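You operate a simulated robot arm through the tools that you are given. There is no shell and no other tool. Be economical: measure what you need, move in short steps, check, and stop when the job is done.

You run a simulated robot arm. Do the job below in one go: nothing can be reset, and whatever is moved stays where it is left.

JOB
Remove the short axle, brush the hub block, fit the long axle.
Fine: the short axle stands in the free well of the axle rack; the pink brush goes back. What is to be rubbed or washed off counts as gone when no trace of it is left.

It is judged by the outcome, as a careful person would: the job done as asked, and still so three seconds after it is handed in. It fails if anything else is knocked over, pushed out of place, dropped, spilled or broken.

ROBOT AND FRAMES
A 7-joint arm with a two-finger parallel gripper, fixed in place. Base frame: the origin is at the foot of the arm, x ahead of it, y to its left, z up; the work surface is at about z = 800. Lengths are in mm, angles in degrees, forces in N, time in s.
With the tool pointing down near the work surface it reaches from about 300 to 700 mm from the base axis. Its first joint turns from -66.0 to 66.0 degrees. Payload 1.57 kg.
Tool frame: the origin (TCP) lies between the finger pads and is the grasp point; the fingertips stand 30 mm ahead of it; z points along the fingers, y is the line along which they close. The gripper opens to 110 mm. The fingers are 24 mm wide and 12 mm thick; the gripper's body (48 by 112 mm) begins 78 mm behind the TCP.
Orientation is told as [roll, pitch, yaw] about the base's x, y, z axes, in that order, counted from this pose: with the fingers straight down and closing along the base's y, the tool's x points along the base's -x, its y along +y and its z along -z.

CONTROLS
- The arm moves only by the tool jog_arm. Its argument "moves" is a list of rows, each an object (a shift or turn left out is 0, a gripper value left out holds the last) with "offset": the shift along the base's x, y, z in mm, a list of three; "delta_rot": the turn, a rotation vector about the base's x, y, z in degrees, a list of three; "claw": the finger opening in mm, from 0 to 110. In form: [{"offset": [tx, ty, tz], "delta_rot": [wx, wy, wz], "claw": claw}, ...]. A call has 1 to 12 rows; each row is the pose to reach, as a shift and turn from the pose commanded when the call began. Rows are played at 5 a second. More than 50 mm and 8.6 degrees between two rows, or a gripper value outside its range, and nothing of the call is played. Where a pose cannot be reached the arm comes as near as it can. A force on the tool above 40 N (or 10 N above the force at the start of the call, whichever is more), or a blocked arm, ends the call early, and 0.2 s more pass. The fingers move at their own pace (about 108 mm/s each) and stop on an object; they squeeze with about 27 N. The grip force told is the motor's: it shows also when the fingers shut on nothing. Time passes only in rows, and 0.2 s behind the last, so rows that repeat a pose let the fingers close. The reply holds the time, the measured pose of the TCP, the force on the tool along the base axes, the opening and the grip force, in the units named above and with some noise, with the torque about the TCP (base axes, N m) and any sound that the robot's microphone picked up.
- Cameras (640 x 400 px; columns grow to the right, rows downward): "scene" is fixed at [176.2, -402.9, 1403.3]; the picture's right is [0.66, -0.75, 0.00], its down [-0.44, -0.38, -0.81] and it looks along [0.61, 0.53, -0.58] (base axes); focal length 302 px, centre (320, 200). "wrist" rides on the gripper at [70, 16, -141] in the tool frame; the picture's right is [-0.23, 0.97, 0.00], its down [-0.86, -0.20, -0.48] and it looks along [-0.47, -0.11, 0.88] (tool axes); focal length 222 px, centre (320, 200). There is no depth. A picture from a camera that has moved, and an enlarged one, comes with that camera's place and axes in the base frame and with its lens.
- snapshot(camera): a new picture of that camera. The clock stands still meanwhile.
- inspect(camera, box): a new picture of the part [left, top, right, bottom] of that camera's present view, enlarged. The clock stands still meanwhile.
- close_job(): hands the job in; it is judged then, once.

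Go step by step. Nothing tells you positions but the pictures and the camera data: compare them with the known pose of the tool, close in by small moves and look again before you grip or let go. The budget is 120 turns and 84 pictures, counting those below and the enlarged ones. Unless the task says otherwise, let go and move clear before handing in, and close with one line.

The tools are called after "Request:" by a JSON object that holds its "name" and its "arguments". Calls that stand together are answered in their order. jog_arm: Moves the arm, as the interface text tells. Its arguments: {"type":"object","properties":{"moves":{"type":"array","items":{"type":"object","properties":{"offset":{"type":"array","items":{"type":"number"}},"delta_rot":{"type":"array","items":{"type":"number"}},"claw":{"type":"number"}}}}},"required":["moves"]} The other tools are called the same way: snapshot (camera) takes a picture; inspect (camera, box) takes an enlarged picture of a part of a camera's view; close_job () hands the job in.

At the start:

```text
time_s: 0.0
tool_pos: [416.0, -205.8, 1236.6]
tool_rot: [0.1, 0.0, 0.1]
ft_force: [-0.2, 0.5, 1.0]
wrist_torque: [0.01, -0.03, 0.02]
opening: 110.0
gripper_force: 0.1
```

scene: 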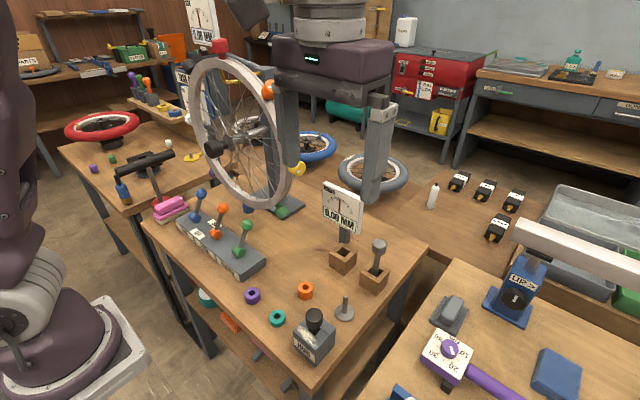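
wrist: 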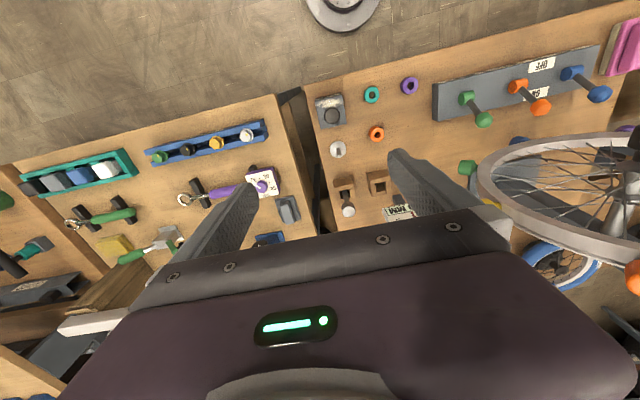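

I see a bench with a wheel stand, levers, small blocks and a pink object that may be the brush. I'll enlarge the relevant parts first.

Request:
{"name": "inspect", "arguments": {"camera": "scene", "box": [220, 170, 440, 370]}}

Request:
{"name": "inspect", "arguments": {"camera": "scene", "box": [60, 100, 280, 300]}}

Request:
{"name": "inspect", "arguments": {"camera": "wrist", "box": [280, 40, 640, 260]}}

Request:
{"name": "inspect", "arguments": {"camera": "scene", "box": [390, 150, 640, 400]}}

```text
2.00 times, centred on (330, 270) of scene
camera zoom: at [176.2, -402.9, 1403.3], right [0.66, -0.75, 0.0], down [-0.44, -0.38, -0.81], along [0.61, 0.53, -0.58], focal length 604 px, centre (300, 60)
```

zoom: 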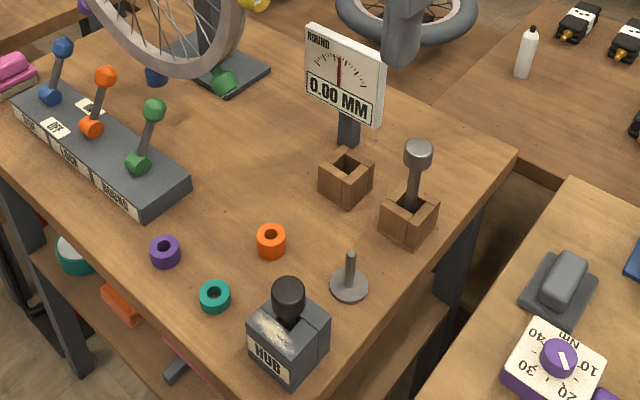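

```text
2.00 times, centred on (170, 200) of scene
camera zoom: at [176.2, -402.9, 1403.3], right [0.66, -0.75, 0.0], down [-0.44, -0.38, -0.81], along [0.61, 0.53, -0.58], focal length 604 px, centre (620, 200)
```

zoom: 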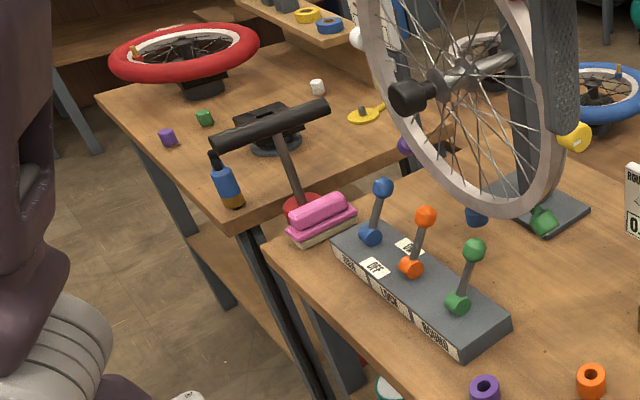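

```text
1.78 times, centred on (460, 150) of wrist
camera zoom: at [347.2, -188.9, 1376.6], right [0.23, 0.97, 0.0], down [0.86, -0.2, 0.48], along [0.47, -0.11, -0.88], focal length 395 px, centre (71, 289)
```

zoom: 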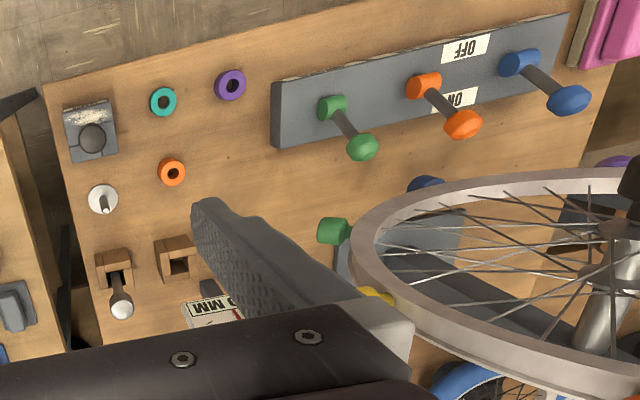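

```text
1.60 times, centred on (515, 275) of scene
camera zoom: at [176.2, -402.9, 1403.3], right [0.66, -0.75, 0.0], down [-0.44, -0.38, -0.81], along [0.61, 0.53, -0.58], focal length 484 px, centre (8, 80)
```

zoom: 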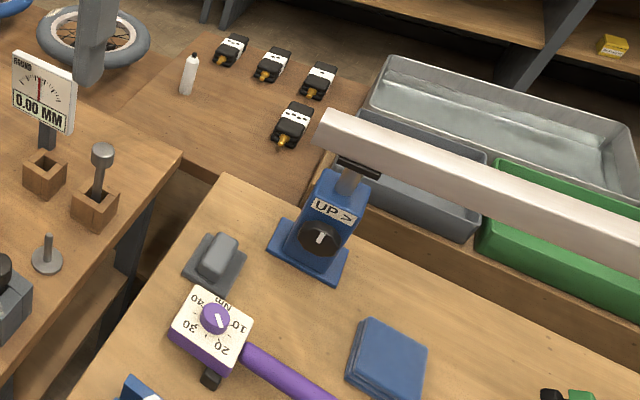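

The hub block with the black-knobbed short axle is near (415,-181), the rack wells are near x 620 (free one y -90, long axle y -187), and the brush is near (445,430). I'll descend above the hub and look closer.

Request:
{"name": "jog_arm", "arguments": {"moves": [{"offset": [0, 10, -45]}, {"offset": [0, 20, -90]}, {"offset": [0, 25, -135]}, {"offset": [0, 25, -180]}, {"offset": [0, 25, -225]}, {"offset": [0, 25, -225]}]}}

Request:
{"name": "snapshot", "arguments": {"camera": "wrist"}}

Request:
{"name": "inspect", "arguments": {"camera": "scene", "box": [250, 260, 370, 380]}}

```text
time_s: 1.4
tool_pos: [417.3, -180.0, 1011.6]
tool_rot: [0.0, 0.0, 0.0]
ft_force: [-0.5, 0.2, 1.0]
wrist_torque: [0.0, 0.01, 0.03]
opening: 110.0
gripper_force: 0.1
```

```text
77 pictures are left
camera wrist: at [348.7, -163.7, 1151.1], right [0.23, 0.97, 0.0], down [0.86, -0.2, 0.48], along [0.47, -0.11, -0.88], focal length 222 px, centre (320, 200)
```

wrist: 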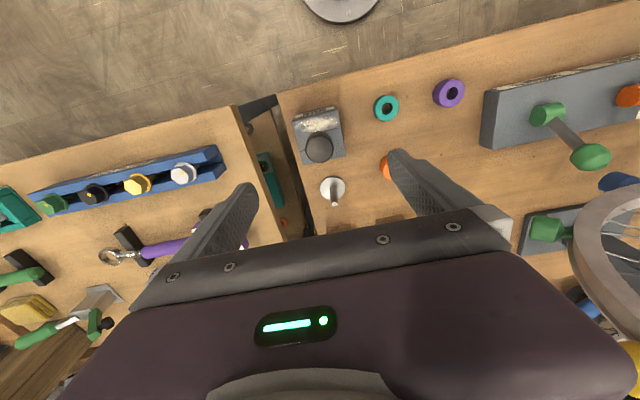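

```text
3.33 times, centred on (310, 320) of scene
camera zoom: at [176.2, -402.8, 1403.3], right [0.66, -0.75, 0.0], down [-0.44, -0.38, -0.81], along [0.61, 0.53, -0.58], focal length 1007 px, centre (353, -200)
```

zoom: 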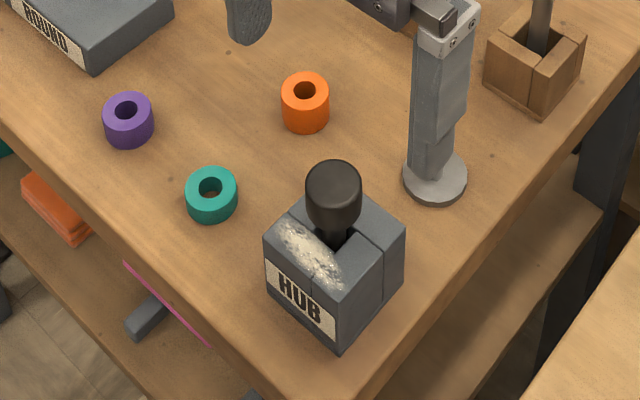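

The knob is at about (416,-180) with its top near z 905, and the block top is near 845. I'll lower around the knob and grip it.

Request:
{"name": "jog_arm", "arguments": {"moves": [{"offset": [-1, 0, -45], "claw": 70}, {"offset": [-1, 0, -85]}, {"offset": [-1, 0, -122]}, {"offset": [-1, 0, -122]}]}}

Request:
{"name": "inspect", "arguments": {"camera": "scene", "box": [250, 240, 370, 360]}}

Request:
{"name": "snapshot", "arguments": {"camera": "wrist"}}

```text
time_s: 2.4
tool_pos: [417.2, -181.3, 888.2]
tool_rot: [-0.1, 0.0, 0.0]
ft_force: [0.3, -0.3, 0.0]
wrist_torque: [0.0, -0.01, 0.02]
opening: 70.0
gripper_force: 0.1
```

```text
3.33 times, centred on (310, 300) of scene
camera zoom: at [176.2, -402.9, 1403.3], right [0.66, -0.75, 0.0], down [-0.44, -0.38, -0.81], along [0.61, 0.53, -0.58], focal length 1007 px, centre (353, -133)
```

zoom: 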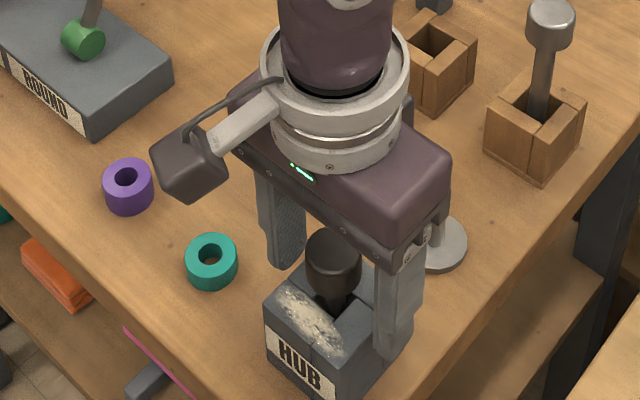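

```text
74 pictures are left
camera wrist: at [348.2, -165.3, 1028.8], right [0.23, 0.97, 0.0], down [0.86, -0.2, 0.48], along [0.47, -0.11, -0.88], focal length 222 px, centre (320, 200)
```

wrist: 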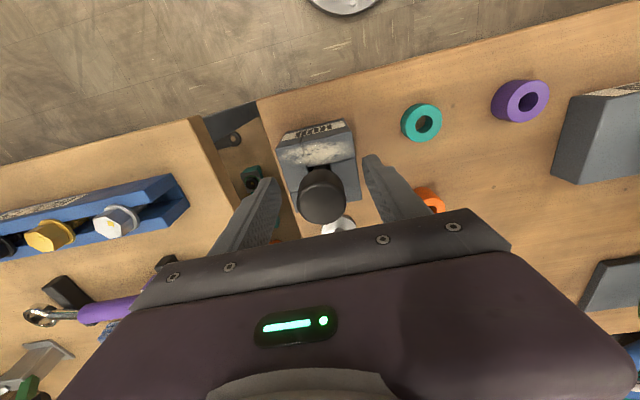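

The fingers straddle the knob, which is centred. I'll close on it.

Request:
{"name": "jog_arm", "arguments": {"moves": [{"claw": 20}, {"claw": 20}, {"claw": 20}]}}

```text
time_s: 3.2
tool_pos: [416.0, -180.4, 887.7]
tool_rot: [0.1, 0.0, 0.0]
ft_force: [2.6, 18.2, -11.4]
wrist_torque: [0.72, -0.77, -0.33]
opening: 60.0
gripper_force: 45.1
```

The fingers stopped at 60 mm, wider than the knob should be, and there is a side force. I'll look before doing anything else.

Request:
{"name": "inspect", "arguments": {"camera": "scene", "box": [270, 290, 350, 370]}}

Request:
{"name": "inspect", "arguments": {"camera": "wrist", "box": [220, 90, 420, 250]}}

```text
5.00 times, centred on (310, 330) of scene
camera zoom: at [176.4, -402.5, 1403.4], right [0.66, -0.75, 0.0], down [-0.44, -0.38, -0.81], along [0.61, 0.53, -0.58], focal length 1511 px, centre (370, -450)
```

zoom: 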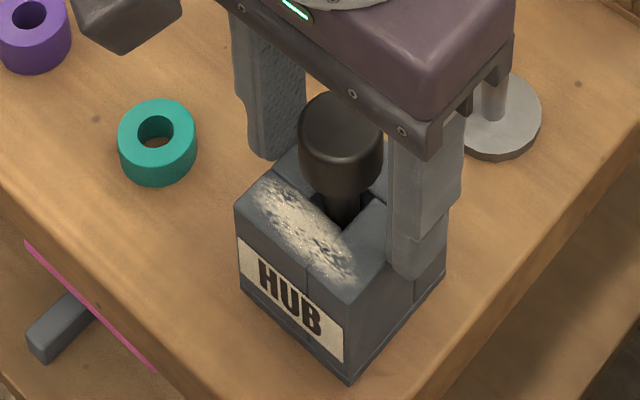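

```text
2.50 times, centred on (320, 170) of wrist
camera zoom: at [348.5, -164.2, 1028.9], right [0.23, 0.97, 0.0], down [0.86, -0.2, 0.48], along [0.47, -0.11, -0.88], focal length 555 px, centre (320, 275)
```

zoom: 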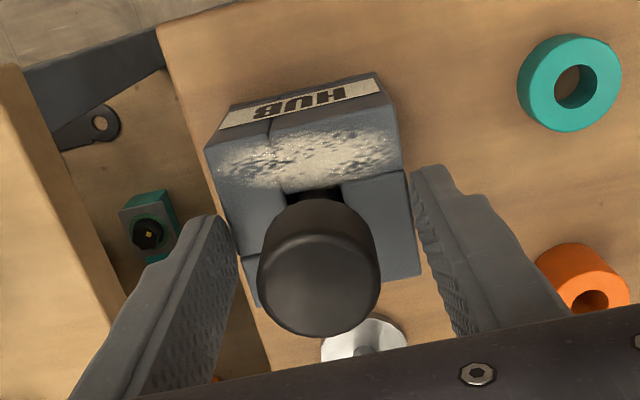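

The fingertips ran down beside the block and touched its side, so the block top is higher than I took it to be. I'll open, rise 18 mm and look again.

Request:
{"name": "jog_arm", "arguments": {"moves": [{"claw": 75}, {"claw": 75}, {"offset": [0, 0, 10], "claw": 75}, {"offset": [0, 0, 20]}, {"offset": [0, 0, 20]}]}}

Request:
{"name": "inspect", "arguments": {"camera": "scene", "box": [270, 290, 350, 370]}}

Request:
{"name": "inspect", "arguments": {"camera": "wrist", "box": [220, 90, 420, 250]}}

```text
time_s: 4.4
tool_pos: [415.6, -180.2, 908.8]
tool_rot: [-0.1, 0.1, 0.0]
ft_force: [-0.6, -0.4, 0.0]
wrist_torque: [-0.02, -0.03, 0.0]
opening: 75.0
gripper_force: 0.1
```

```text
5.00 times, centred on (310, 330) of scene
camera zoom: at [176.2, -402.8, 1403.3], right [0.66, -0.75, 0.0], down [-0.44, -0.38, -0.81], along [0.61, 0.53, -0.58], focal length 1511 px, centre (370, -450)
```

zoom: 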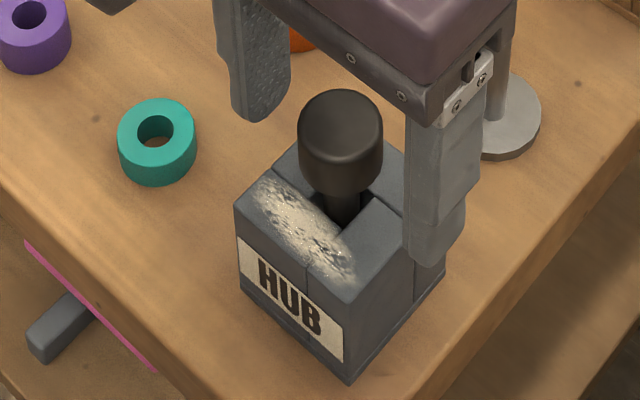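

```text
2.50 times, centred on (320, 170) of wrist
camera zoom: at [346.9, -165.1, 1049.5], right [0.23, 0.97, 0.0], down [0.86, -0.2, 0.48], along [0.47, -0.11, -0.88], focal length 555 px, centre (320, 275)
```

zoom: 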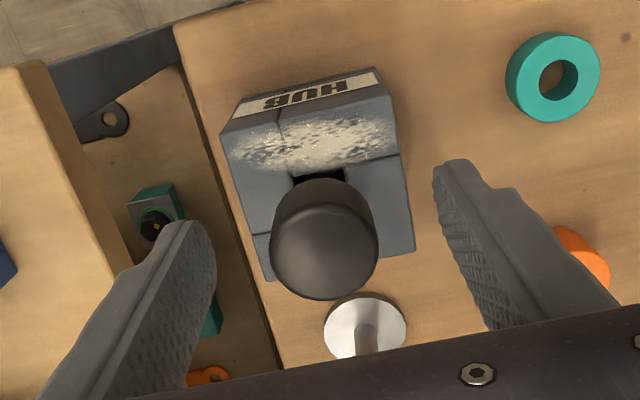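

The block didn't move. Its top is about z 858, and the tips are now at 879, level with the knob. I'll close here.

Request:
{"name": "jog_arm", "arguments": {"moves": [{"offset": [0, 0, -4], "claw": 20}, {"offset": [0, 0, -4], "claw": 20}, {"offset": [0, 0, -4], "claw": 20}]}}

```text
time_s: 5.2
tool_pos: [415.4, -181.3, 904.8]
tool_rot: [-0.1, 0.0, 0.1]
ft_force: [-1.7, -1.9, 25.1]
wrist_torque: [-0.28, 0.16, 0.02]
opening: 31.0
gripper_force: 26.8
```

The knob is gripped at 31 mm. Next is a gentle lift.

Request:
{"name": "jog_arm", "arguments": {"moves": [{"offset": [0, 0, 5]}, {"offset": [0, 0, 15]}, {"offset": [0, 0, 30]}, {"offset": [0, 0, 45]}, {"offset": [0, 0, 60]}, {"offset": [0, 0, 60]}]}}

Request:
{"name": "inspect", "arguments": {"camera": "scene", "box": [250, 250, 370, 370]}}

```text
time_s: 6.6
tool_pos: [415.4, -179.6, 964.6]
tool_rot: [0.0, 0.0, 0.0]
ft_force: [-0.3, -0.5, -0.4]
wrist_torque: [-0.01, 0.0, 0.01]
opening: 30.5
gripper_force: 27.0
```

```text
3.33 times, centred on (310, 310) of scene
camera zoom: at [176.2, -402.9, 1403.3], right [0.66, -0.75, 0.0], down [-0.44, -0.38, -0.81], along [0.61, 0.53, -0.58], focal length 1007 px, centre (353, -167)
```

zoom: 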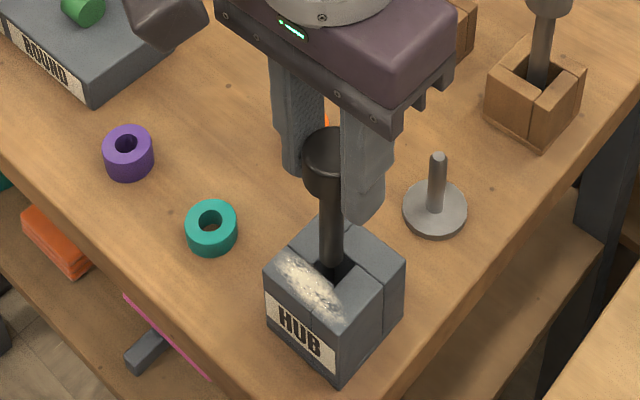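

It is sliding out cleanly, so I'll lift further.

Request:
{"name": "jog_arm", "arguments": {"moves": [{"offset": [0, 0, 20]}, {"offset": [0, 0, 40]}, {"offset": [0, 0, 60]}, {"offset": [0, 0, 85]}, {"offset": [0, 0, 85]}]}}

Request:
{"name": "inspect", "arguments": {"camera": "scene", "box": [220, 170, 420, 370]}}

Request:
{"name": "snapshot", "arguments": {"camera": "wrist"}}

```text
time_s: 7.8
tool_pos: [415.5, -181.5, 1050.1]
tool_rot: [0.1, -0.1, -0.1]
ft_force: [1.2, -0.1, -0.9]
wrist_torque: [-0.01, -0.01, 0.01]
opening: 30.6
gripper_force: 27.0
```

```text
2.00 times, centred on (320, 270) of scene
camera zoom: at [176.2, -402.9, 1403.3], right [0.66, -0.75, 0.0], down [-0.44, -0.38, -0.81], along [0.61, 0.53, -0.58], focal length 604 px, centre (320, 60)
```

zoom: 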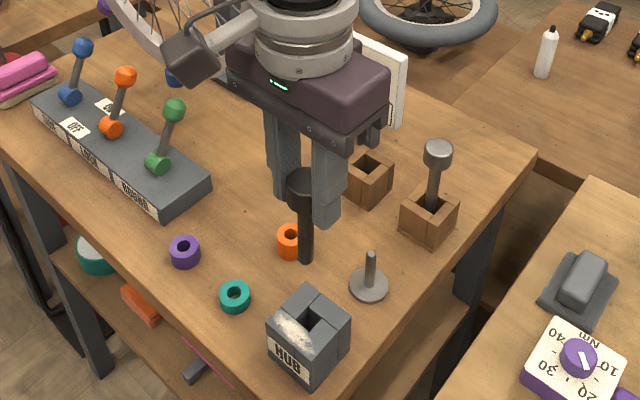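

```text
67 pictures are left
camera wrist: at [346.2, -164.4, 1190.9], right [0.23, 0.97, 0.0], down [0.86, -0.2, 0.48], along [0.47, -0.11, -0.88], focal length 222 px, centre (320, 200)
```

wrist: 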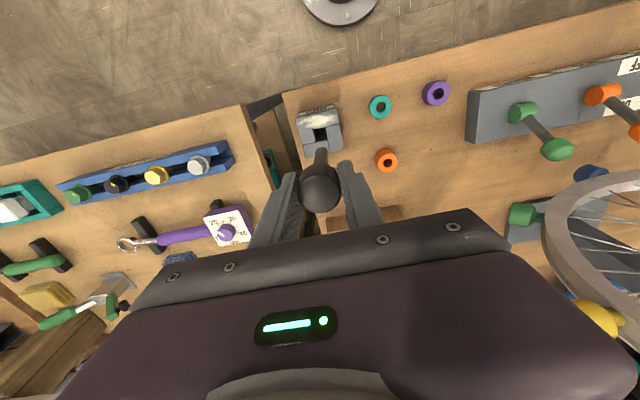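

The short axle is out, and its bottom is about 100 mm below the TCP. I'll carry it toward the free well and look at the well and the sign behind it.

Request:
{"name": "jog_arm", "arguments": {"moves": [{"offset": [20, 25, 20]}, {"offset": [50, 55, 30]}, {"offset": [85, 80, 30]}, {"offset": [120, 90, 30]}, {"offset": [150, 90, 30]}, {"offset": [150, 90, 30]}]}}

Request:
{"name": "snapshot", "arguments": {"camera": "wrist"}}

Request:
{"name": "snapshot", "arguments": {"camera": "scene"}}

```text
time_s: 9.2
tool_pos: [564.6, -89.2, 1080.4]
tool_rot: [0.0, 0.1, 0.0]
ft_force: [-0.2, 0.7, -1.4]
wrist_torque: [-0.01, -0.03, 0.03]
opening: 30.8
gripper_force: 26.5
```

```text
66 pictures are left
camera wrist: at [497.5, -73.6, 1220.9], right [0.23, 0.97, 0.0], down [0.86, -0.2, 0.48], along [0.47, -0.11, -0.88], focal length 222 px, centre (320, 200)
```

wrist: 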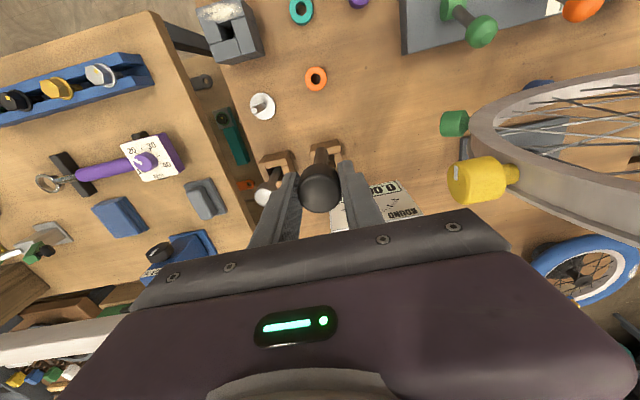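

```text
65 pictures are left
```

scene: 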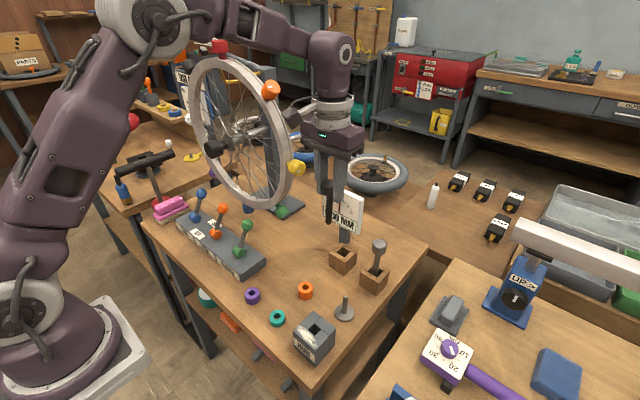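

The sign spans about x 675–688, y −99 to 18 and z 880–981, so the gripper body clears it. I'll zoom in on the wells to measure them.

Request:
{"name": "inspect", "arguments": {"camera": "scene", "box": [310, 220, 400, 300]}}

Request:
{"name": "inspect", "arguments": {"camera": "wrist", "box": [230, 100, 390, 220]}}

```text
5.00 times, centred on (355, 260) of scene
camera zoom: at [176.3, -402.8, 1403.3], right [0.66, -0.75, 0.0], down [-0.44, -0.38, -0.81], along [0.61, 0.53, -0.58], focal length 1511 px, centre (145, -100)
```

zoom: 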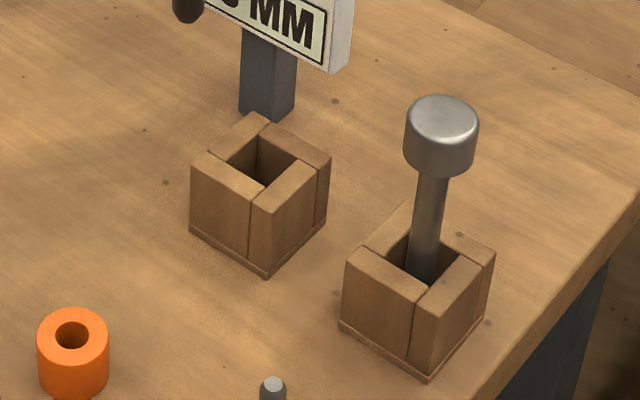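

```text
3.33 times, centred on (310, 160) of wrist
camera zoom: at [497.5, -73.6, 1220.9], right [0.23, 0.97, 0.0], down [0.86, -0.2, 0.48], along [0.47, -0.11, -0.88], focal length 740 px, centre (353, 333)
```

zoom: 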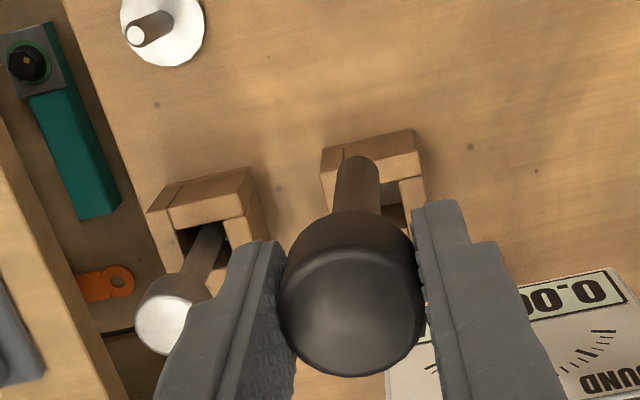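

The free well is centred at about (628,−88) with its rim near z 847. I'll move over it with the axle tip just above the rim and check.

Request:
{"name": "jog_arm", "arguments": {"moves": [{"offset": [35, 2, 0]}, {"offset": [63, 3, 0]}, {"offset": [63, 3, -40]}, {"offset": [63, 3, -80]}, {"offset": [63, 3, -112]}, {"offset": [63, 3, -112]}]}}

Request:
{"name": "inspect", "arguments": {"camera": "scene", "box": [300, 190, 400, 290]}}

Request:
{"name": "inspect", "arguments": {"camera": "wrist", "box": [240, 100, 400, 220]}}

```text
time_s: 10.6
tool_pos: [627.7, -85.8, 965.4]
tool_rot: [0.0, 0.0, 0.1]
ft_force: [-0.1, -0.1, -1.3]
wrist_torque: [0.0, -0.01, -0.02]
opening: 30.7
gripper_force: 26.3
```

```text
4.00 times, centred on (350, 240) of scene
camera zoom: at [176.2, -402.9, 1403.3], right [0.66, -0.75, 0.0], down [-0.44, -0.38, -0.81], along [0.61, 0.53, -0.58], focal length 1209 px, centre (200, 40)
```

zoom: 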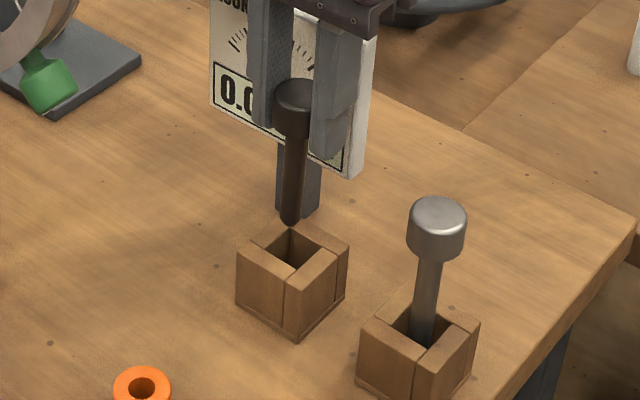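

```text
3.33 times, centred on (320, 160) of wrist
camera zoom: at [559.0, -70.1, 1107.7], right [0.23, 0.97, 0.0], down [0.86, -0.2, 0.48], along [0.47, -0.11, -0.88], focal length 740 px, centre (320, 333)
```

zoom: 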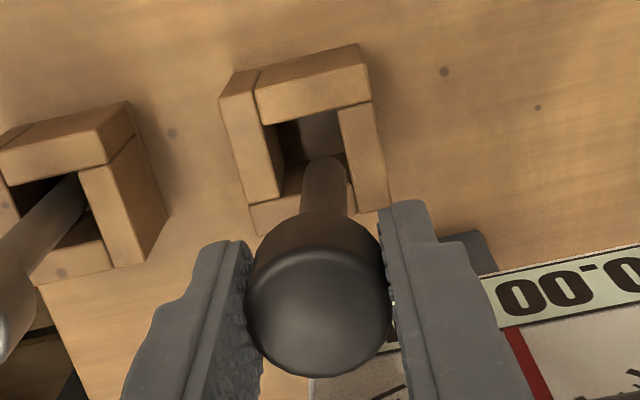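

The tip is about 3 mm too far in +y and otherwise lined up. I'll correct that and lower into the well, watching the force.

Request:
{"name": "jog_arm", "arguments": {"moves": [{"offset": [-0.5, -3.5, 0]}, {"offset": [-0.5, -3.5, -15]}, {"offset": [-0.5, -3.5, -30]}, {"offset": [-0.5, -3.5, -45]}, {"offset": [-0.5, -3.5, -52]}, {"offset": [-0.5, -3.5, -52]}]}}

Request:
{"name": "inspect", "arguments": {"camera": "scene", "box": [300, 190, 400, 290]}}

```text
time_s: 12.0
tool_pos: [627.0, -90.3, 916.3]
tool_rot: [0.0, 0.0, -0.1]
ft_force: [-0.5, 0.1, -1.0]
wrist_torque: [-0.02, -0.01, 0.01]
opening: 30.8
gripper_force: 27.3
```

```text
4.00 times, centred on (350, 240) of scene
camera zoom: at [176.2, -402.9, 1403.3], right [0.66, -0.75, 0.0], down [-0.44, -0.38, -0.81], along [0.61, 0.53, -0.58], focal length 1209 px, centre (200, 40)
```

zoom: 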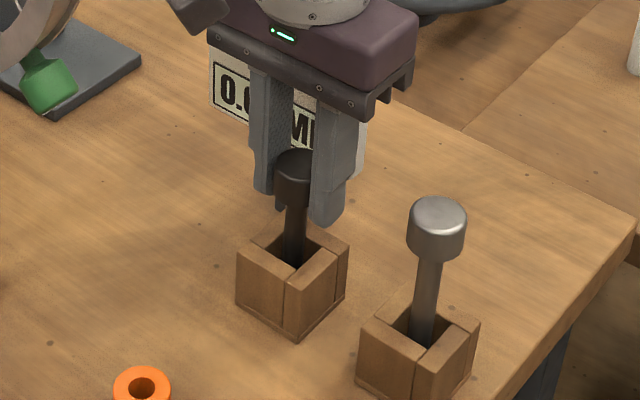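

It is in the well with no contact yet. I'll lower it in small steps until it touches the bottom.

Request:
{"name": "jog_arm", "arguments": {"moves": [{"offset": [0, 0, -3]}, {"offset": [0, 0, -6]}, {"offset": [0, 0, -9]}, {"offset": [0, 0, -9]}]}}

```text
time_s: 13.0
tool_pos: [627.8, -90.8, 907.8]
tool_rot: [0.1, -0.1, 0.0]
ft_force: [-2.0, -0.6, 6.7]
wrist_torque: [0.14, -0.46, 0.0]
opening: 30.6
gripper_force: 27.0
```

Contact is near the expected floor height. One more millimetre, then release.

Request:
{"name": "jog_arm", "arguments": {"moves": [{"offset": [0, 0, -1]}, {"offset": [0, 0, -1]}]}}

```text
time_s: 13.6
tool_pos: [627.7, -89.5, 907.9]
tool_rot: [-0.1, -0.2, 0.0]
ft_force: [-12.4, -0.5, 30.1]
wrist_torque: [0.58, -2.38, 0.24]
opening: 30.8
gripper_force: 26.8
```

It is on the floor. I'll ease off 1 mm and open just enough to let go.

Request:
{"name": "jog_arm", "arguments": {"moves": [{"offset": [0, 0, 1]}, {"offset": [0, 0, 1], "claw": 40}, {"offset": [0, 0, 1], "claw": 50}, {"offset": [0, 0, 1], "claw": 55}]}}

Request:
{"name": "inspect", "arguments": {"camera": "scene", "box": [300, 190, 400, 290]}}

Request:
{"name": "snapshot", "arguments": {"camera": "wrist"}}

```text
time_s: 14.6
tool_pos: [627.6, -90.1, 908.7]
tool_rot: [-0.1, -0.1, 0.0]
ft_force: [-0.8, 0.1, 20.1]
wrist_torque: [0.38, -0.82, 0.0]
opening: 55.2
gripper_force: 0.0
```

```text
4.00 times, centred on (350, 240) of scene
camera zoom: at [175.8, -402.8, 1403.4], right [0.66, -0.75, 0.0], down [-0.44, -0.38, -0.81], along [0.61, 0.53, -0.58], focal length 1209 px, centre (200, 40)
```

zoom: 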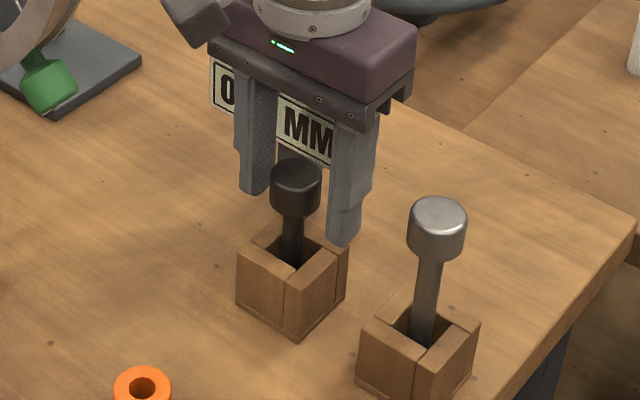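

```text
58 pictures are left
camera wrist: at [558.4, -74.0, 1048.3], right [0.23, 0.97, 0.0], down [0.85, -0.2, 0.48], along [0.47, -0.11, -0.88], focal length 222 px, centre (320, 200)
```

wrist: 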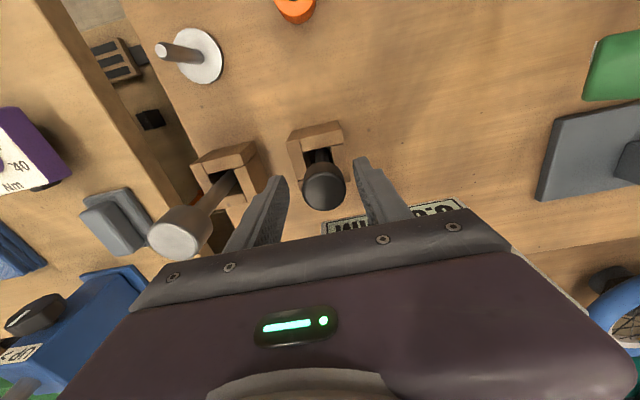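

The remaining 20 N comes from about (669,−71), so the gripper body is resting on the top of the sign. I'll lift straight up now.

Request:
{"name": "jog_arm", "arguments": {"moves": [{"offset": [0, 0, 5]}, {"offset": [0, 0, 20], "claw": 60}, {"offset": [0, 0, 55]}, {"offset": [0, 0, 100]}, {"offset": [-20, 0, 145]}, {"offset": [-50, 0, 150]}, {"offset": [-90, 0, 150]}, {"offset": [-90, 0, 150]}]}}

Request:
{"name": "inspect", "arguments": {"camera": "scene", "box": [300, 160, 420, 300]}}

Request:
{"name": "snapshot", "arguments": {"camera": "wrist"}}

```text
time_s: 16.4
tool_pos: [536.1, -91.1, 1057.0]
tool_rot: [-0.1, 0.0, -0.1]
ft_force: [0.3, 0.9, 0.0]
wrist_torque: [-0.01, 0.0, 0.0]
opening: 59.9
gripper_force: 0.1
```

```text
2.86 times, centred on (360, 230) of scene
camera zoom: at [176.2, -402.9, 1403.3], right [0.66, -0.75, 0.0], down [-0.44, -0.38, -0.81], along [0.61, 0.53, -0.58], focal length 863 px, centre (206, 114)
```

zoom: 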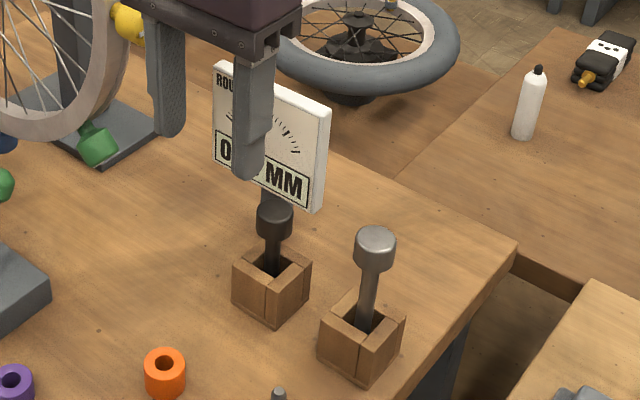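

```text
56 pictures are left
camera wrist: at [467.4, -74.8, 1196.9], right [0.23, 0.97, 0.0], down [0.85, -0.2, 0.48], along [0.47, -0.11, -0.88], focal length 222 px, centre (320, 200)
```

wrist: 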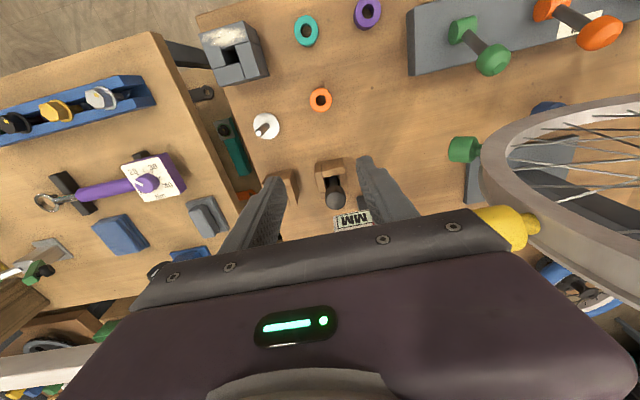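

The short axle stands in the free well and the sign is undisturbed. Next I'll go to the brush, retracting toward the base first to keep clear of the wheel.

Request:
{"name": "jog_arm", "arguments": {"moves": [{"offset": [-40, 5, 20]}, {"offset": [-80, 10, 50]}, {"offset": [-120, 25, 80]}, {"offset": [-155, 50, 100]}, {"offset": [-170, 95, 105]}, {"offset": [-180, 140, 105]}, {"offset": [-180, 185, 105]}, {"offset": [-180, 230, 105]}, {"offset": [-180, 275, 105]}, {"offset": [-180, 275, 105]}]}}

Request:
{"name": "snapshot", "arguments": {"camera": "wrist"}}

Request:
{"name": "snapshot", "arguments": {"camera": "scene"}}

```text
refused: row 2 steps farther than a row can; nothing moved
```

```text
55 pictures are left
camera wrist: at [467.4, -74.8, 1196.9], right [0.23, 0.97, 0.0], down [0.85, -0.2, 0.48], along [0.47, -0.11, -0.88], focal length 222 px, centre (320, 200)
```

wrist: 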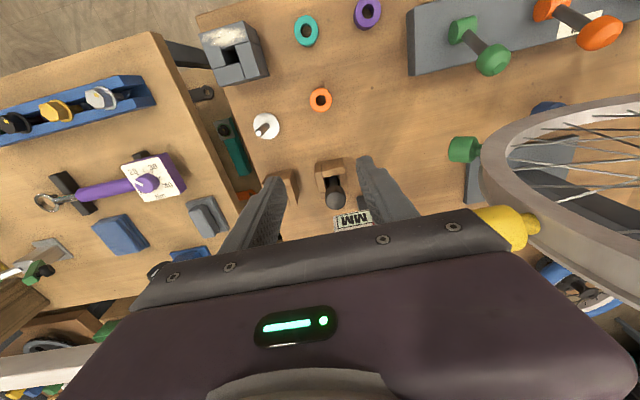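

```text
54 pictures are left
```

scene: 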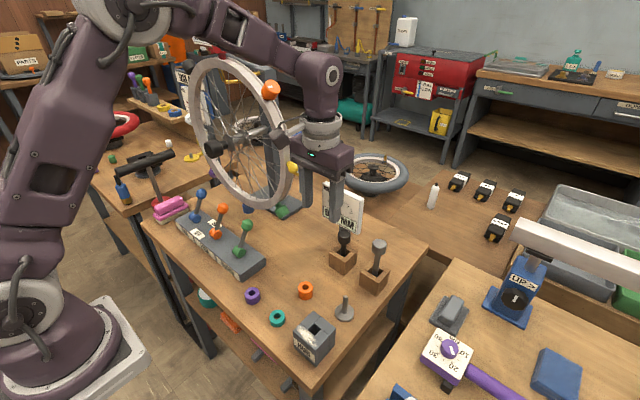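

The first step was too long, so nothing moved. I'll replay it in shorter steps.

Request:
{"name": "jog_arm", "arguments": {"moves": [{"offset": [-40, 5, 20]}, {"offset": [-80, 10, 45]}, {"offset": [-118, 20, 70]}, {"offset": [-150, 45, 90]}, {"offset": [-170, 85, 100]}, {"offset": [-180, 130, 105]}, {"offset": [-180, 175, 105]}, {"offset": [-180, 220, 105]}, {"offset": [-180, 265, 105]}, {"offset": [-180, 265, 105]}]}}

Request:
{"name": "snapshot", "arguments": {"camera": "wrist"}}

Request:
{"name": "snapshot", "arguments": {"camera": "scene"}}

```text
time_s: 18.6
tool_pos: [356.5, 176.3, 1162.5]
tool_rot: [0.0, 0.0, 0.0]
ft_force: [0.2, -0.1, 0.8]
wrist_torque: [-0.01, 0.04, 0.0]
opening: 60.1
gripper_force: 0.1
```

```text
53 pictures are left
camera wrist: at [287.3, 192.3, 1302.7], right [0.23, 0.97, 0.0], down [0.86, -0.2, 0.48], along [0.47, -0.11, -0.88], focal length 222 px, centre (320, 200)
```

wrist: 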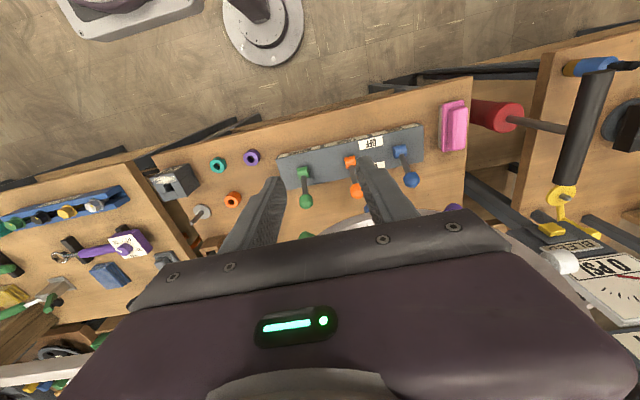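

```text
52 pictures are left
```

scene: 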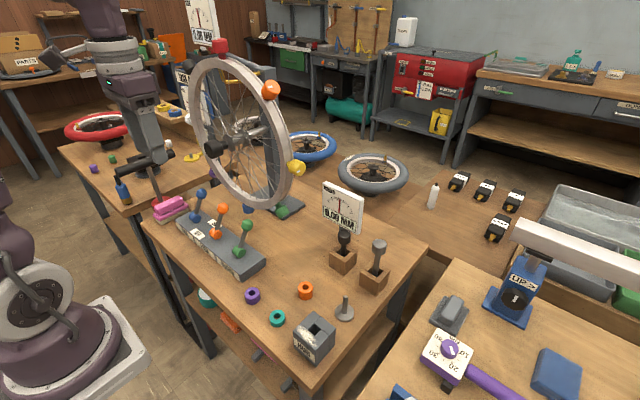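

The brush is near (433,440), with its long axis roughly along x. I'll move above it and look again.

Request:
{"name": "jog_arm", "arguments": {"moves": [{"offset": [15, 45, 0]}, {"offset": [30, 90, -10]}, {"offset": [40, 135, -20]}, {"offset": [50, 180, -30]}, {"offset": [60, 220, -50]}, {"offset": [70, 250, -85]}, {"offset": [75, 260, -130]}, {"offset": [77, 263, -175]}, {"offset": [77, 263, -175]}]}}

Request:
{"name": "snapshot", "arguments": {"camera": "wrist"}}

Request:
{"name": "inspect", "arguments": {"camera": "scene", "box": [100, 120, 260, 260]}}

```text
time_s: 20.6
tool_pos: [434.0, 438.2, 987.1]
tool_rot: [-0.1, 0.0, -0.1]
ft_force: [0.0, -0.6, -0.4]
wrist_torque: [0.01, 0.02, -0.01]
opening: 60.0
gripper_force: 0.2
```

```text
51 pictures are left
camera wrist: at [365.3, 453.4, 1128.4], right [0.23, 0.97, 0.0], down [0.85, -0.2, 0.48], along [0.47, -0.11, -0.88], focal length 222 px, centre (320, 200)
```

wrist: 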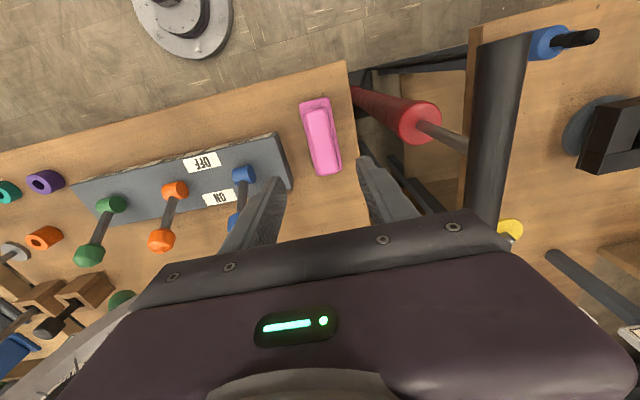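

```text
2.86 times, centred on (180, 190) of scene
camera zoom: at [176.2, -402.8, 1403.3], right [0.66, -0.75, 0.0], down [-0.44, -0.38, -0.81], along [0.61, 0.53, -0.58], focal length 863 px, centre (720, 229)
```

zoom: 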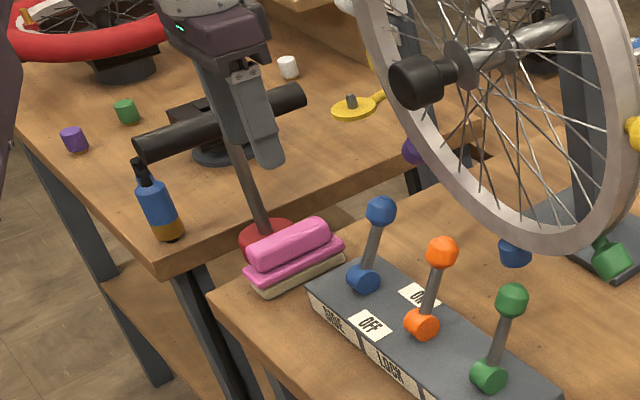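

The brush has a pink ridge handle along x at about (433,437), on a wider base. I'll zoom in to judge the heights before gripping.

Request:
{"name": "inspect", "arguments": {"camera": "scene", "box": [145, 185, 200, 230]}}

Request:
{"name": "inspect", "arguments": {"camera": "wrist", "box": [260, 80, 380, 190]}}

```text
8.89 times, centred on (172, 208) of scene
camera zoom: at [176.2, -402.8, 1403.3], right [0.66, -0.75, 0.0], down [-0.44, -0.38, -0.81], along [0.61, 0.53, -0.58], focal length 2686 px, centre (1631, 133)
```

zoom: 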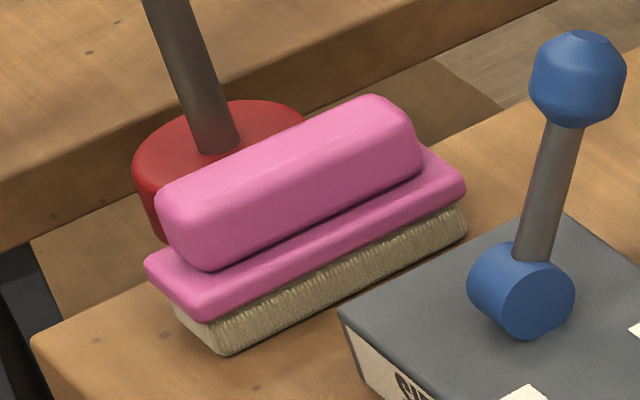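

```text
3.64 times, centred on (320, 135) of wrist
camera zoom: at [365.3, 453.4, 1128.4], right [0.23, 0.97, 0.0], down [0.85, -0.2, 0.48], along [0.47, -0.11, -0.88], focal length 808 px, centre (320, 436)
```

zoom: 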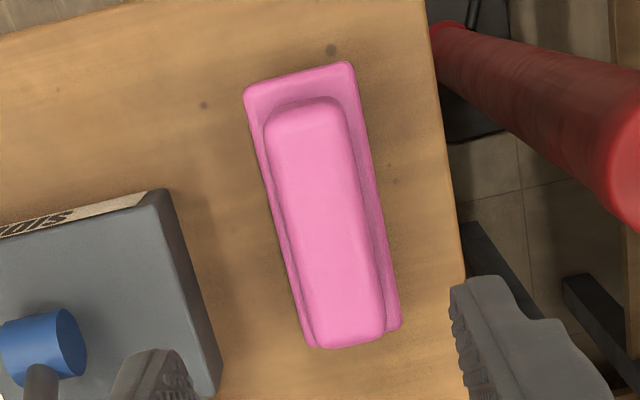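

The handle spans about z 826–847, with 15 mm half-width at y ≈ 437. I'll go down with the opening at 52 mm so the fingers clear the lever box, and close on the handle.

Request:
{"name": "jog_arm", "arguments": {"moves": [{"offset": [0, 0, -45], "claw": 52}, {"offset": [0, 0, -90], "claw": 52}, {"offset": [0, 0, -128], "claw": 52}, {"offset": [0, 0, -128], "claw": 52}]}}

Request:
{"name": "inspect", "arguments": {"camera": "scene", "box": [135, 160, 225, 240]}}

Request:
{"name": "inspect", "arguments": {"camera": "wrist", "box": [220, 80, 420, 260]}}

```text
time_s: 21.6
tool_pos: [435.0, 437.5, 859.7]
tool_rot: [0.0, -0.1, -0.1]
ft_force: [0.7, -0.1, 0.2]
wrist_torque: [0.01, -0.03, -0.02]
opening: 52.1
gripper_force: 0.0
```

```text
5.00 times, centred on (180, 200) of scene
camera zoom: at [176.2, -402.8, 1403.3], right [0.66, -0.75, 0.0], down [-0.44, -0.38, -0.81], along [0.61, 0.53, -0.58], focal length 1511 px, centre (1020, 200)
```

zoom: 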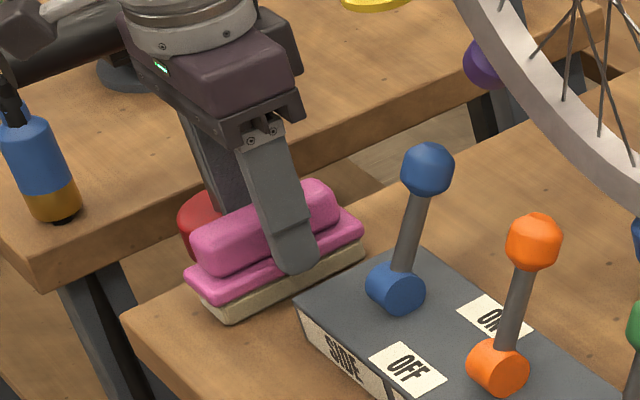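

```text
2.22 times, centred on (320, 170) of wrist
camera zoom: at [366.2, 453.2, 999.4], right [0.23, 0.97, 0.0], down [0.85, -0.2, 0.48], along [0.47, -0.11, -0.88], focal length 494 px, centre (320, 267)
```

zoom: 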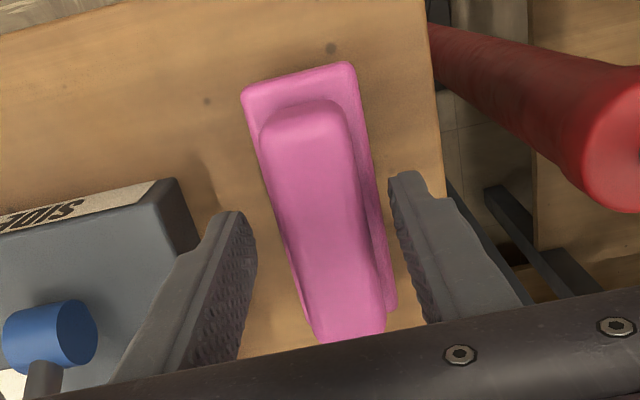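

It is aligned, so I'll close on the handle.

Request:
{"name": "jog_arm", "arguments": {"moves": [{"claw": 15}, {"claw": 15}, {"claw": 15}]}}

```text
time_s: 22.4
tool_pos: [434.9, 437.1, 859.3]
tool_rot: [-0.1, 0.0, 0.0]
ft_force: [0.5, 1.0, -0.2]
wrist_torque: [0.01, 0.0, 0.02]
opening: 39.1
gripper_force: 27.0
```

Gripped at 39 mm. I'll lift and carry it back along the retracted path to the hub block.

Request:
{"name": "jog_arm", "arguments": {"moves": [{"offset": [0, 0, 8]}, {"offset": [0, 0, 45]}, {"offset": [0, 0, 90]}, {"offset": [-5, -5, 135]}, {"offset": [-15, -20, 180]}, {"offset": [-25, -50, 215]}, {"offset": [-40, -90, 230]}, {"offset": [-55, -135, 230]}, {"offset": [-70, -180, 230]}, {"offset": [-75, -225, 230]}, {"offset": [-75, -270, 230]}, {"offset": [-75, -270, 230]}]}}

Request:
{"name": "snapshot", "arguments": {"camera": "scene"}}

```text
time_s: 25.0
tool_pos: [356.7, 167.9, 1088.1]
tool_rot: [0.0, 0.0, 0.1]
ft_force: [0.2, 0.0, -1.1]
wrist_torque: [-0.01, -0.02, 0.02]
opening: 39.3
gripper_force: 26.9
```

```text
45 pictures are left
```

scene: 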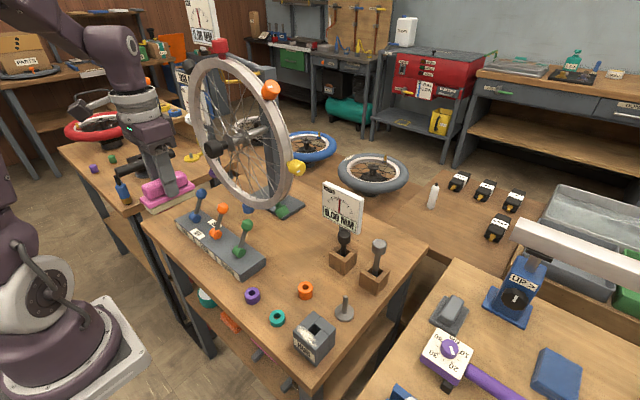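

The brush is held. Now over to above the hub.

Request:
{"name": "jog_arm", "arguments": {"moves": [{"offset": [5, -45, 0]}, {"offset": [10, -90, 0]}, {"offset": [15, -135, 0]}, {"offset": [20, -180, 0]}, {"offset": [25, -225, 0]}, {"offset": [30, -270, 0]}, {"offset": [35, -315, -10]}, {"offset": [43.5, -346.7, -40]}, {"offset": [43.5, -346.7, -85]}, {"offset": [43.5, -346.7, -130]}, {"offset": [43.5, -346.7, -155]}, {"offset": [43.5, -346.7, -155]}]}}

Request:
{"name": "inspect", "arguments": {"camera": "scene", "box": [250, 250, 370, 370]}}

Request:
{"name": "snapshot", "arguments": {"camera": "wrist"}}

```text
time_s: 27.6
tool_pos: [403.8, -181.1, 932.2]
tool_rot: [0.0, 0.0, -0.1]
ft_force: [-0.4, 1.5, -1.2]
wrist_torque: [0.0, 0.02, 0.03]
opening: 39.2
gripper_force: 27.0
```

```text
3.33 times, centred on (310, 310) of scene
camera zoom: at [176.2, -402.9, 1403.3], right [0.66, -0.75, 0.0], down [-0.44, -0.38, -0.81], along [0.61, 0.53, -0.58], focal length 1007 px, centre (353, -167)
```

zoom: 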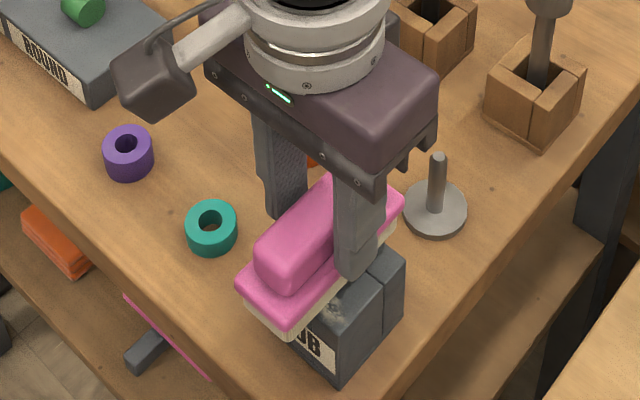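

```text
43 pictures are left
camera wrist: at [335.2, -164.7, 1073.1], right [0.23, 0.97, 0.0], down [0.86, -0.2, 0.48], along [0.47, -0.11, -0.88], focal length 222 px, centre (320, 200)
```

wrist: 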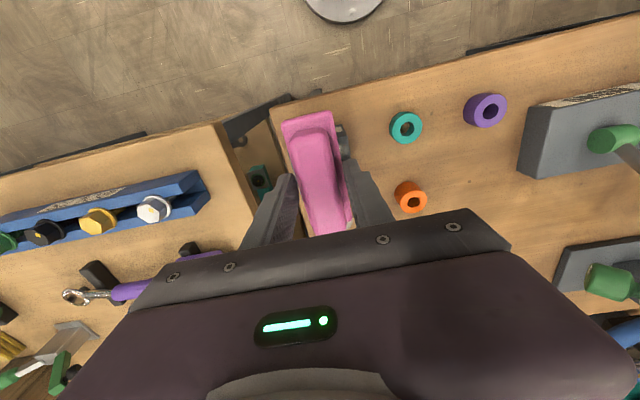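

The brush sits about 17 mm above the block. I'll lower gently until the bristles touch.

Request:
{"name": "jog_arm", "arguments": {"moves": [{"offset": [0, 0, -8]}, {"offset": [0, 0, -13]}, {"offset": [0, 0, -16]}, {"offset": [0, 0, -16]}]}}

```text
time_s: 28.6
tool_pos: [402.9, -179.9, 918.4]
tool_rot: [-0.1, 0.0, 0.0]
ft_force: [1.2, -1.0, 20.7]
wrist_torque: [-0.07, -0.08, 0.0]
opening: 39.1
gripper_force: 27.2
```

Contact at 20 N. I'll ease to a lighter press and rub with short strokes over the strip.

Request:
{"name": "jog_arm", "arguments": {"moves": [{"offset": [0, 0, 0.7]}, {"offset": [0, 10, 0.7]}, {"offset": [0, 20, 0.7]}, {"offset": [0, 10, 0.7]}, {"offset": [0, 0, 0.7]}, {"offset": [0, -10, 0.7]}, {"offset": [0, -20, 0.7]}, {"offset": [0, -10, 0.7]}, {"offset": [0, 0, 0.7]}]}}

Request:
{"name": "inspect", "arguments": {"camera": "scene", "box": [260, 270, 360, 370]}}

```text
time_s: 30.6
tool_pos: [402.7, -179.1, 919.0]
tool_rot: [0.0, 0.0, 0.0]
ft_force: [-0.3, -0.6, -0.5]
wrist_torque: [-0.03, -0.02, 0.04]
opening: 39.0
gripper_force: 27.3
```

```text
4.00 times, centred on (310, 320) of scene
camera zoom: at [176.2, -402.9, 1403.3], right [0.66, -0.75, 0.0], down [-0.44, -0.38, -0.81], along [0.61, 0.53, -0.58], focal length 1209 px, centre (360, -280)
```

zoom: 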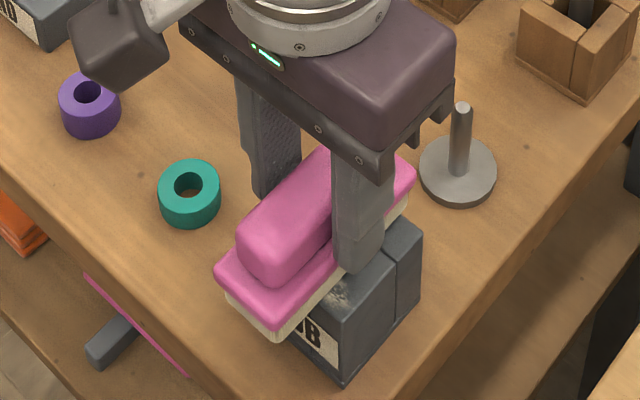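

That eased off too far, with no contact left. I'll press slightly and repeat the strokes.

Request:
{"name": "jog_arm", "arguments": {"moves": [{"offset": [0, 0, -0.5]}, {"offset": [0, 10, -0.5]}, {"offset": [0, 20, -0.5]}, {"offset": [0, 10, -0.5]}, {"offset": [0, 0, -0.5]}, {"offset": [0, -10, -0.5]}, {"offset": [0, -20, -0.5]}, {"offset": [0, -10, -0.5]}, {"offset": [0, 0, -0.5]}, {"offset": [0, 10, -0.5]}, {"offset": [0, 20, -0.5]}]}}

Request:
{"name": "inspect", "arguments": {"camera": "scene", "box": [260, 270, 360, 370]}}

```text
time_s: 33.0
tool_pos: [403.8, -158.2, 917.8]
tool_rot: [0.0, 0.0, 0.0]
ft_force: [-0.3, 0.6, -1.6]
wrist_torque: [0.02, -0.01, 0.02]
opening: 39.3
gripper_force: 27.0
```

```text
4.00 times, centred on (310, 320) of scene
camera zoom: at [176.2, -402.9, 1403.3], right [0.66, -0.75, 0.0], down [-0.44, -0.38, -0.81], along [0.61, 0.53, -0.58], focal length 1209 px, centre (360, -280)
```

zoom: 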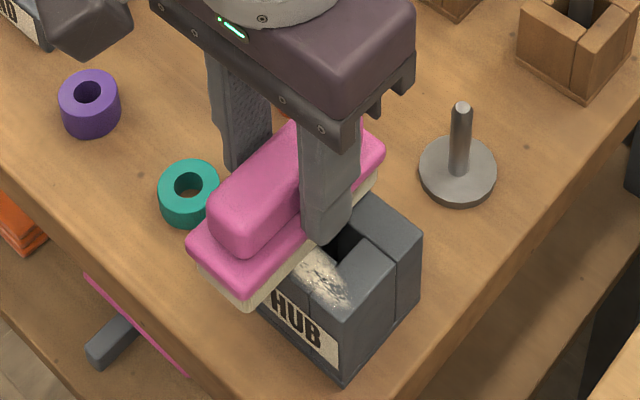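

There is still no force and the dirt remains. I'll probe downward for firm contact, then stroke.

Request:
{"name": "jog_arm", "arguments": {"moves": [{"offset": [0, -10, 0]}, {"offset": [0, -20, -0.5]}, {"offset": [0, -20, -1]}, {"offset": [0, -20, -1.5]}, {"offset": [0, -20, -1.5]}]}}

```text
time_s: 34.2
tool_pos: [402.8, -179.0, 916.7]
tool_rot: [0.0, 0.0, 0.0]
ft_force: [2.4, 4.7, 20.0]
wrist_torque: [0.15, -0.11, 0.03]
opening: 39.4
gripper_force: 27.1
```

20 N at this height. I'll stroke at this level, lowering very slightly on each pass.

Request:
{"name": "jog_arm", "arguments": {"moves": [{"offset": [0, 8, 0]}, {"offset": [0, 16, 0]}, {"offset": [0, 8, -0.2]}, {"offset": [0, 0, -0.2]}, {"offset": [0, -8, -0.2]}, {"offset": [0, -16, -0.2]}, {"offset": [0, -8, -0.4]}, {"offset": [0, 0, -0.4]}]}}

Request:
{"name": "inspect", "arguments": {"camera": "scene", "box": [260, 270, 360, 370]}}

```text
time_s: 36.0
tool_pos: [403.1, -180.5, 916.2]
tool_rot: [0.0, 0.0, 0.1]
ft_force: [0.3, -7.7, 19.8]
wrist_torque: [-0.29, 0.22, 0.06]
opening: 39.1
gripper_force: 27.6
```

```text
4.00 times, centred on (310, 320) of scene
camera zoom: at [175.9, -402.9, 1403.4], right [0.66, -0.75, 0.0], down [-0.44, -0.38, -0.81], along [0.61, 0.53, -0.58], focal length 1209 px, centre (360, -280)
```

zoom: 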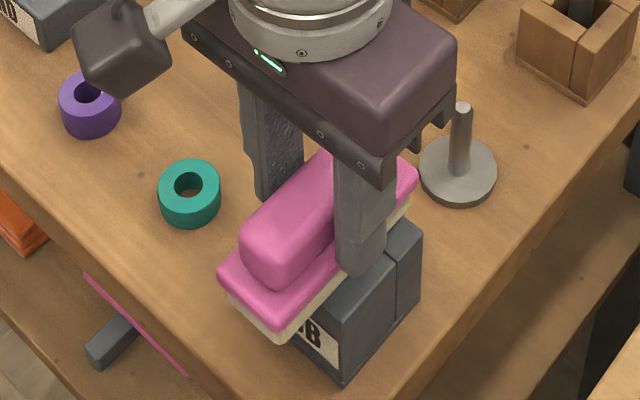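

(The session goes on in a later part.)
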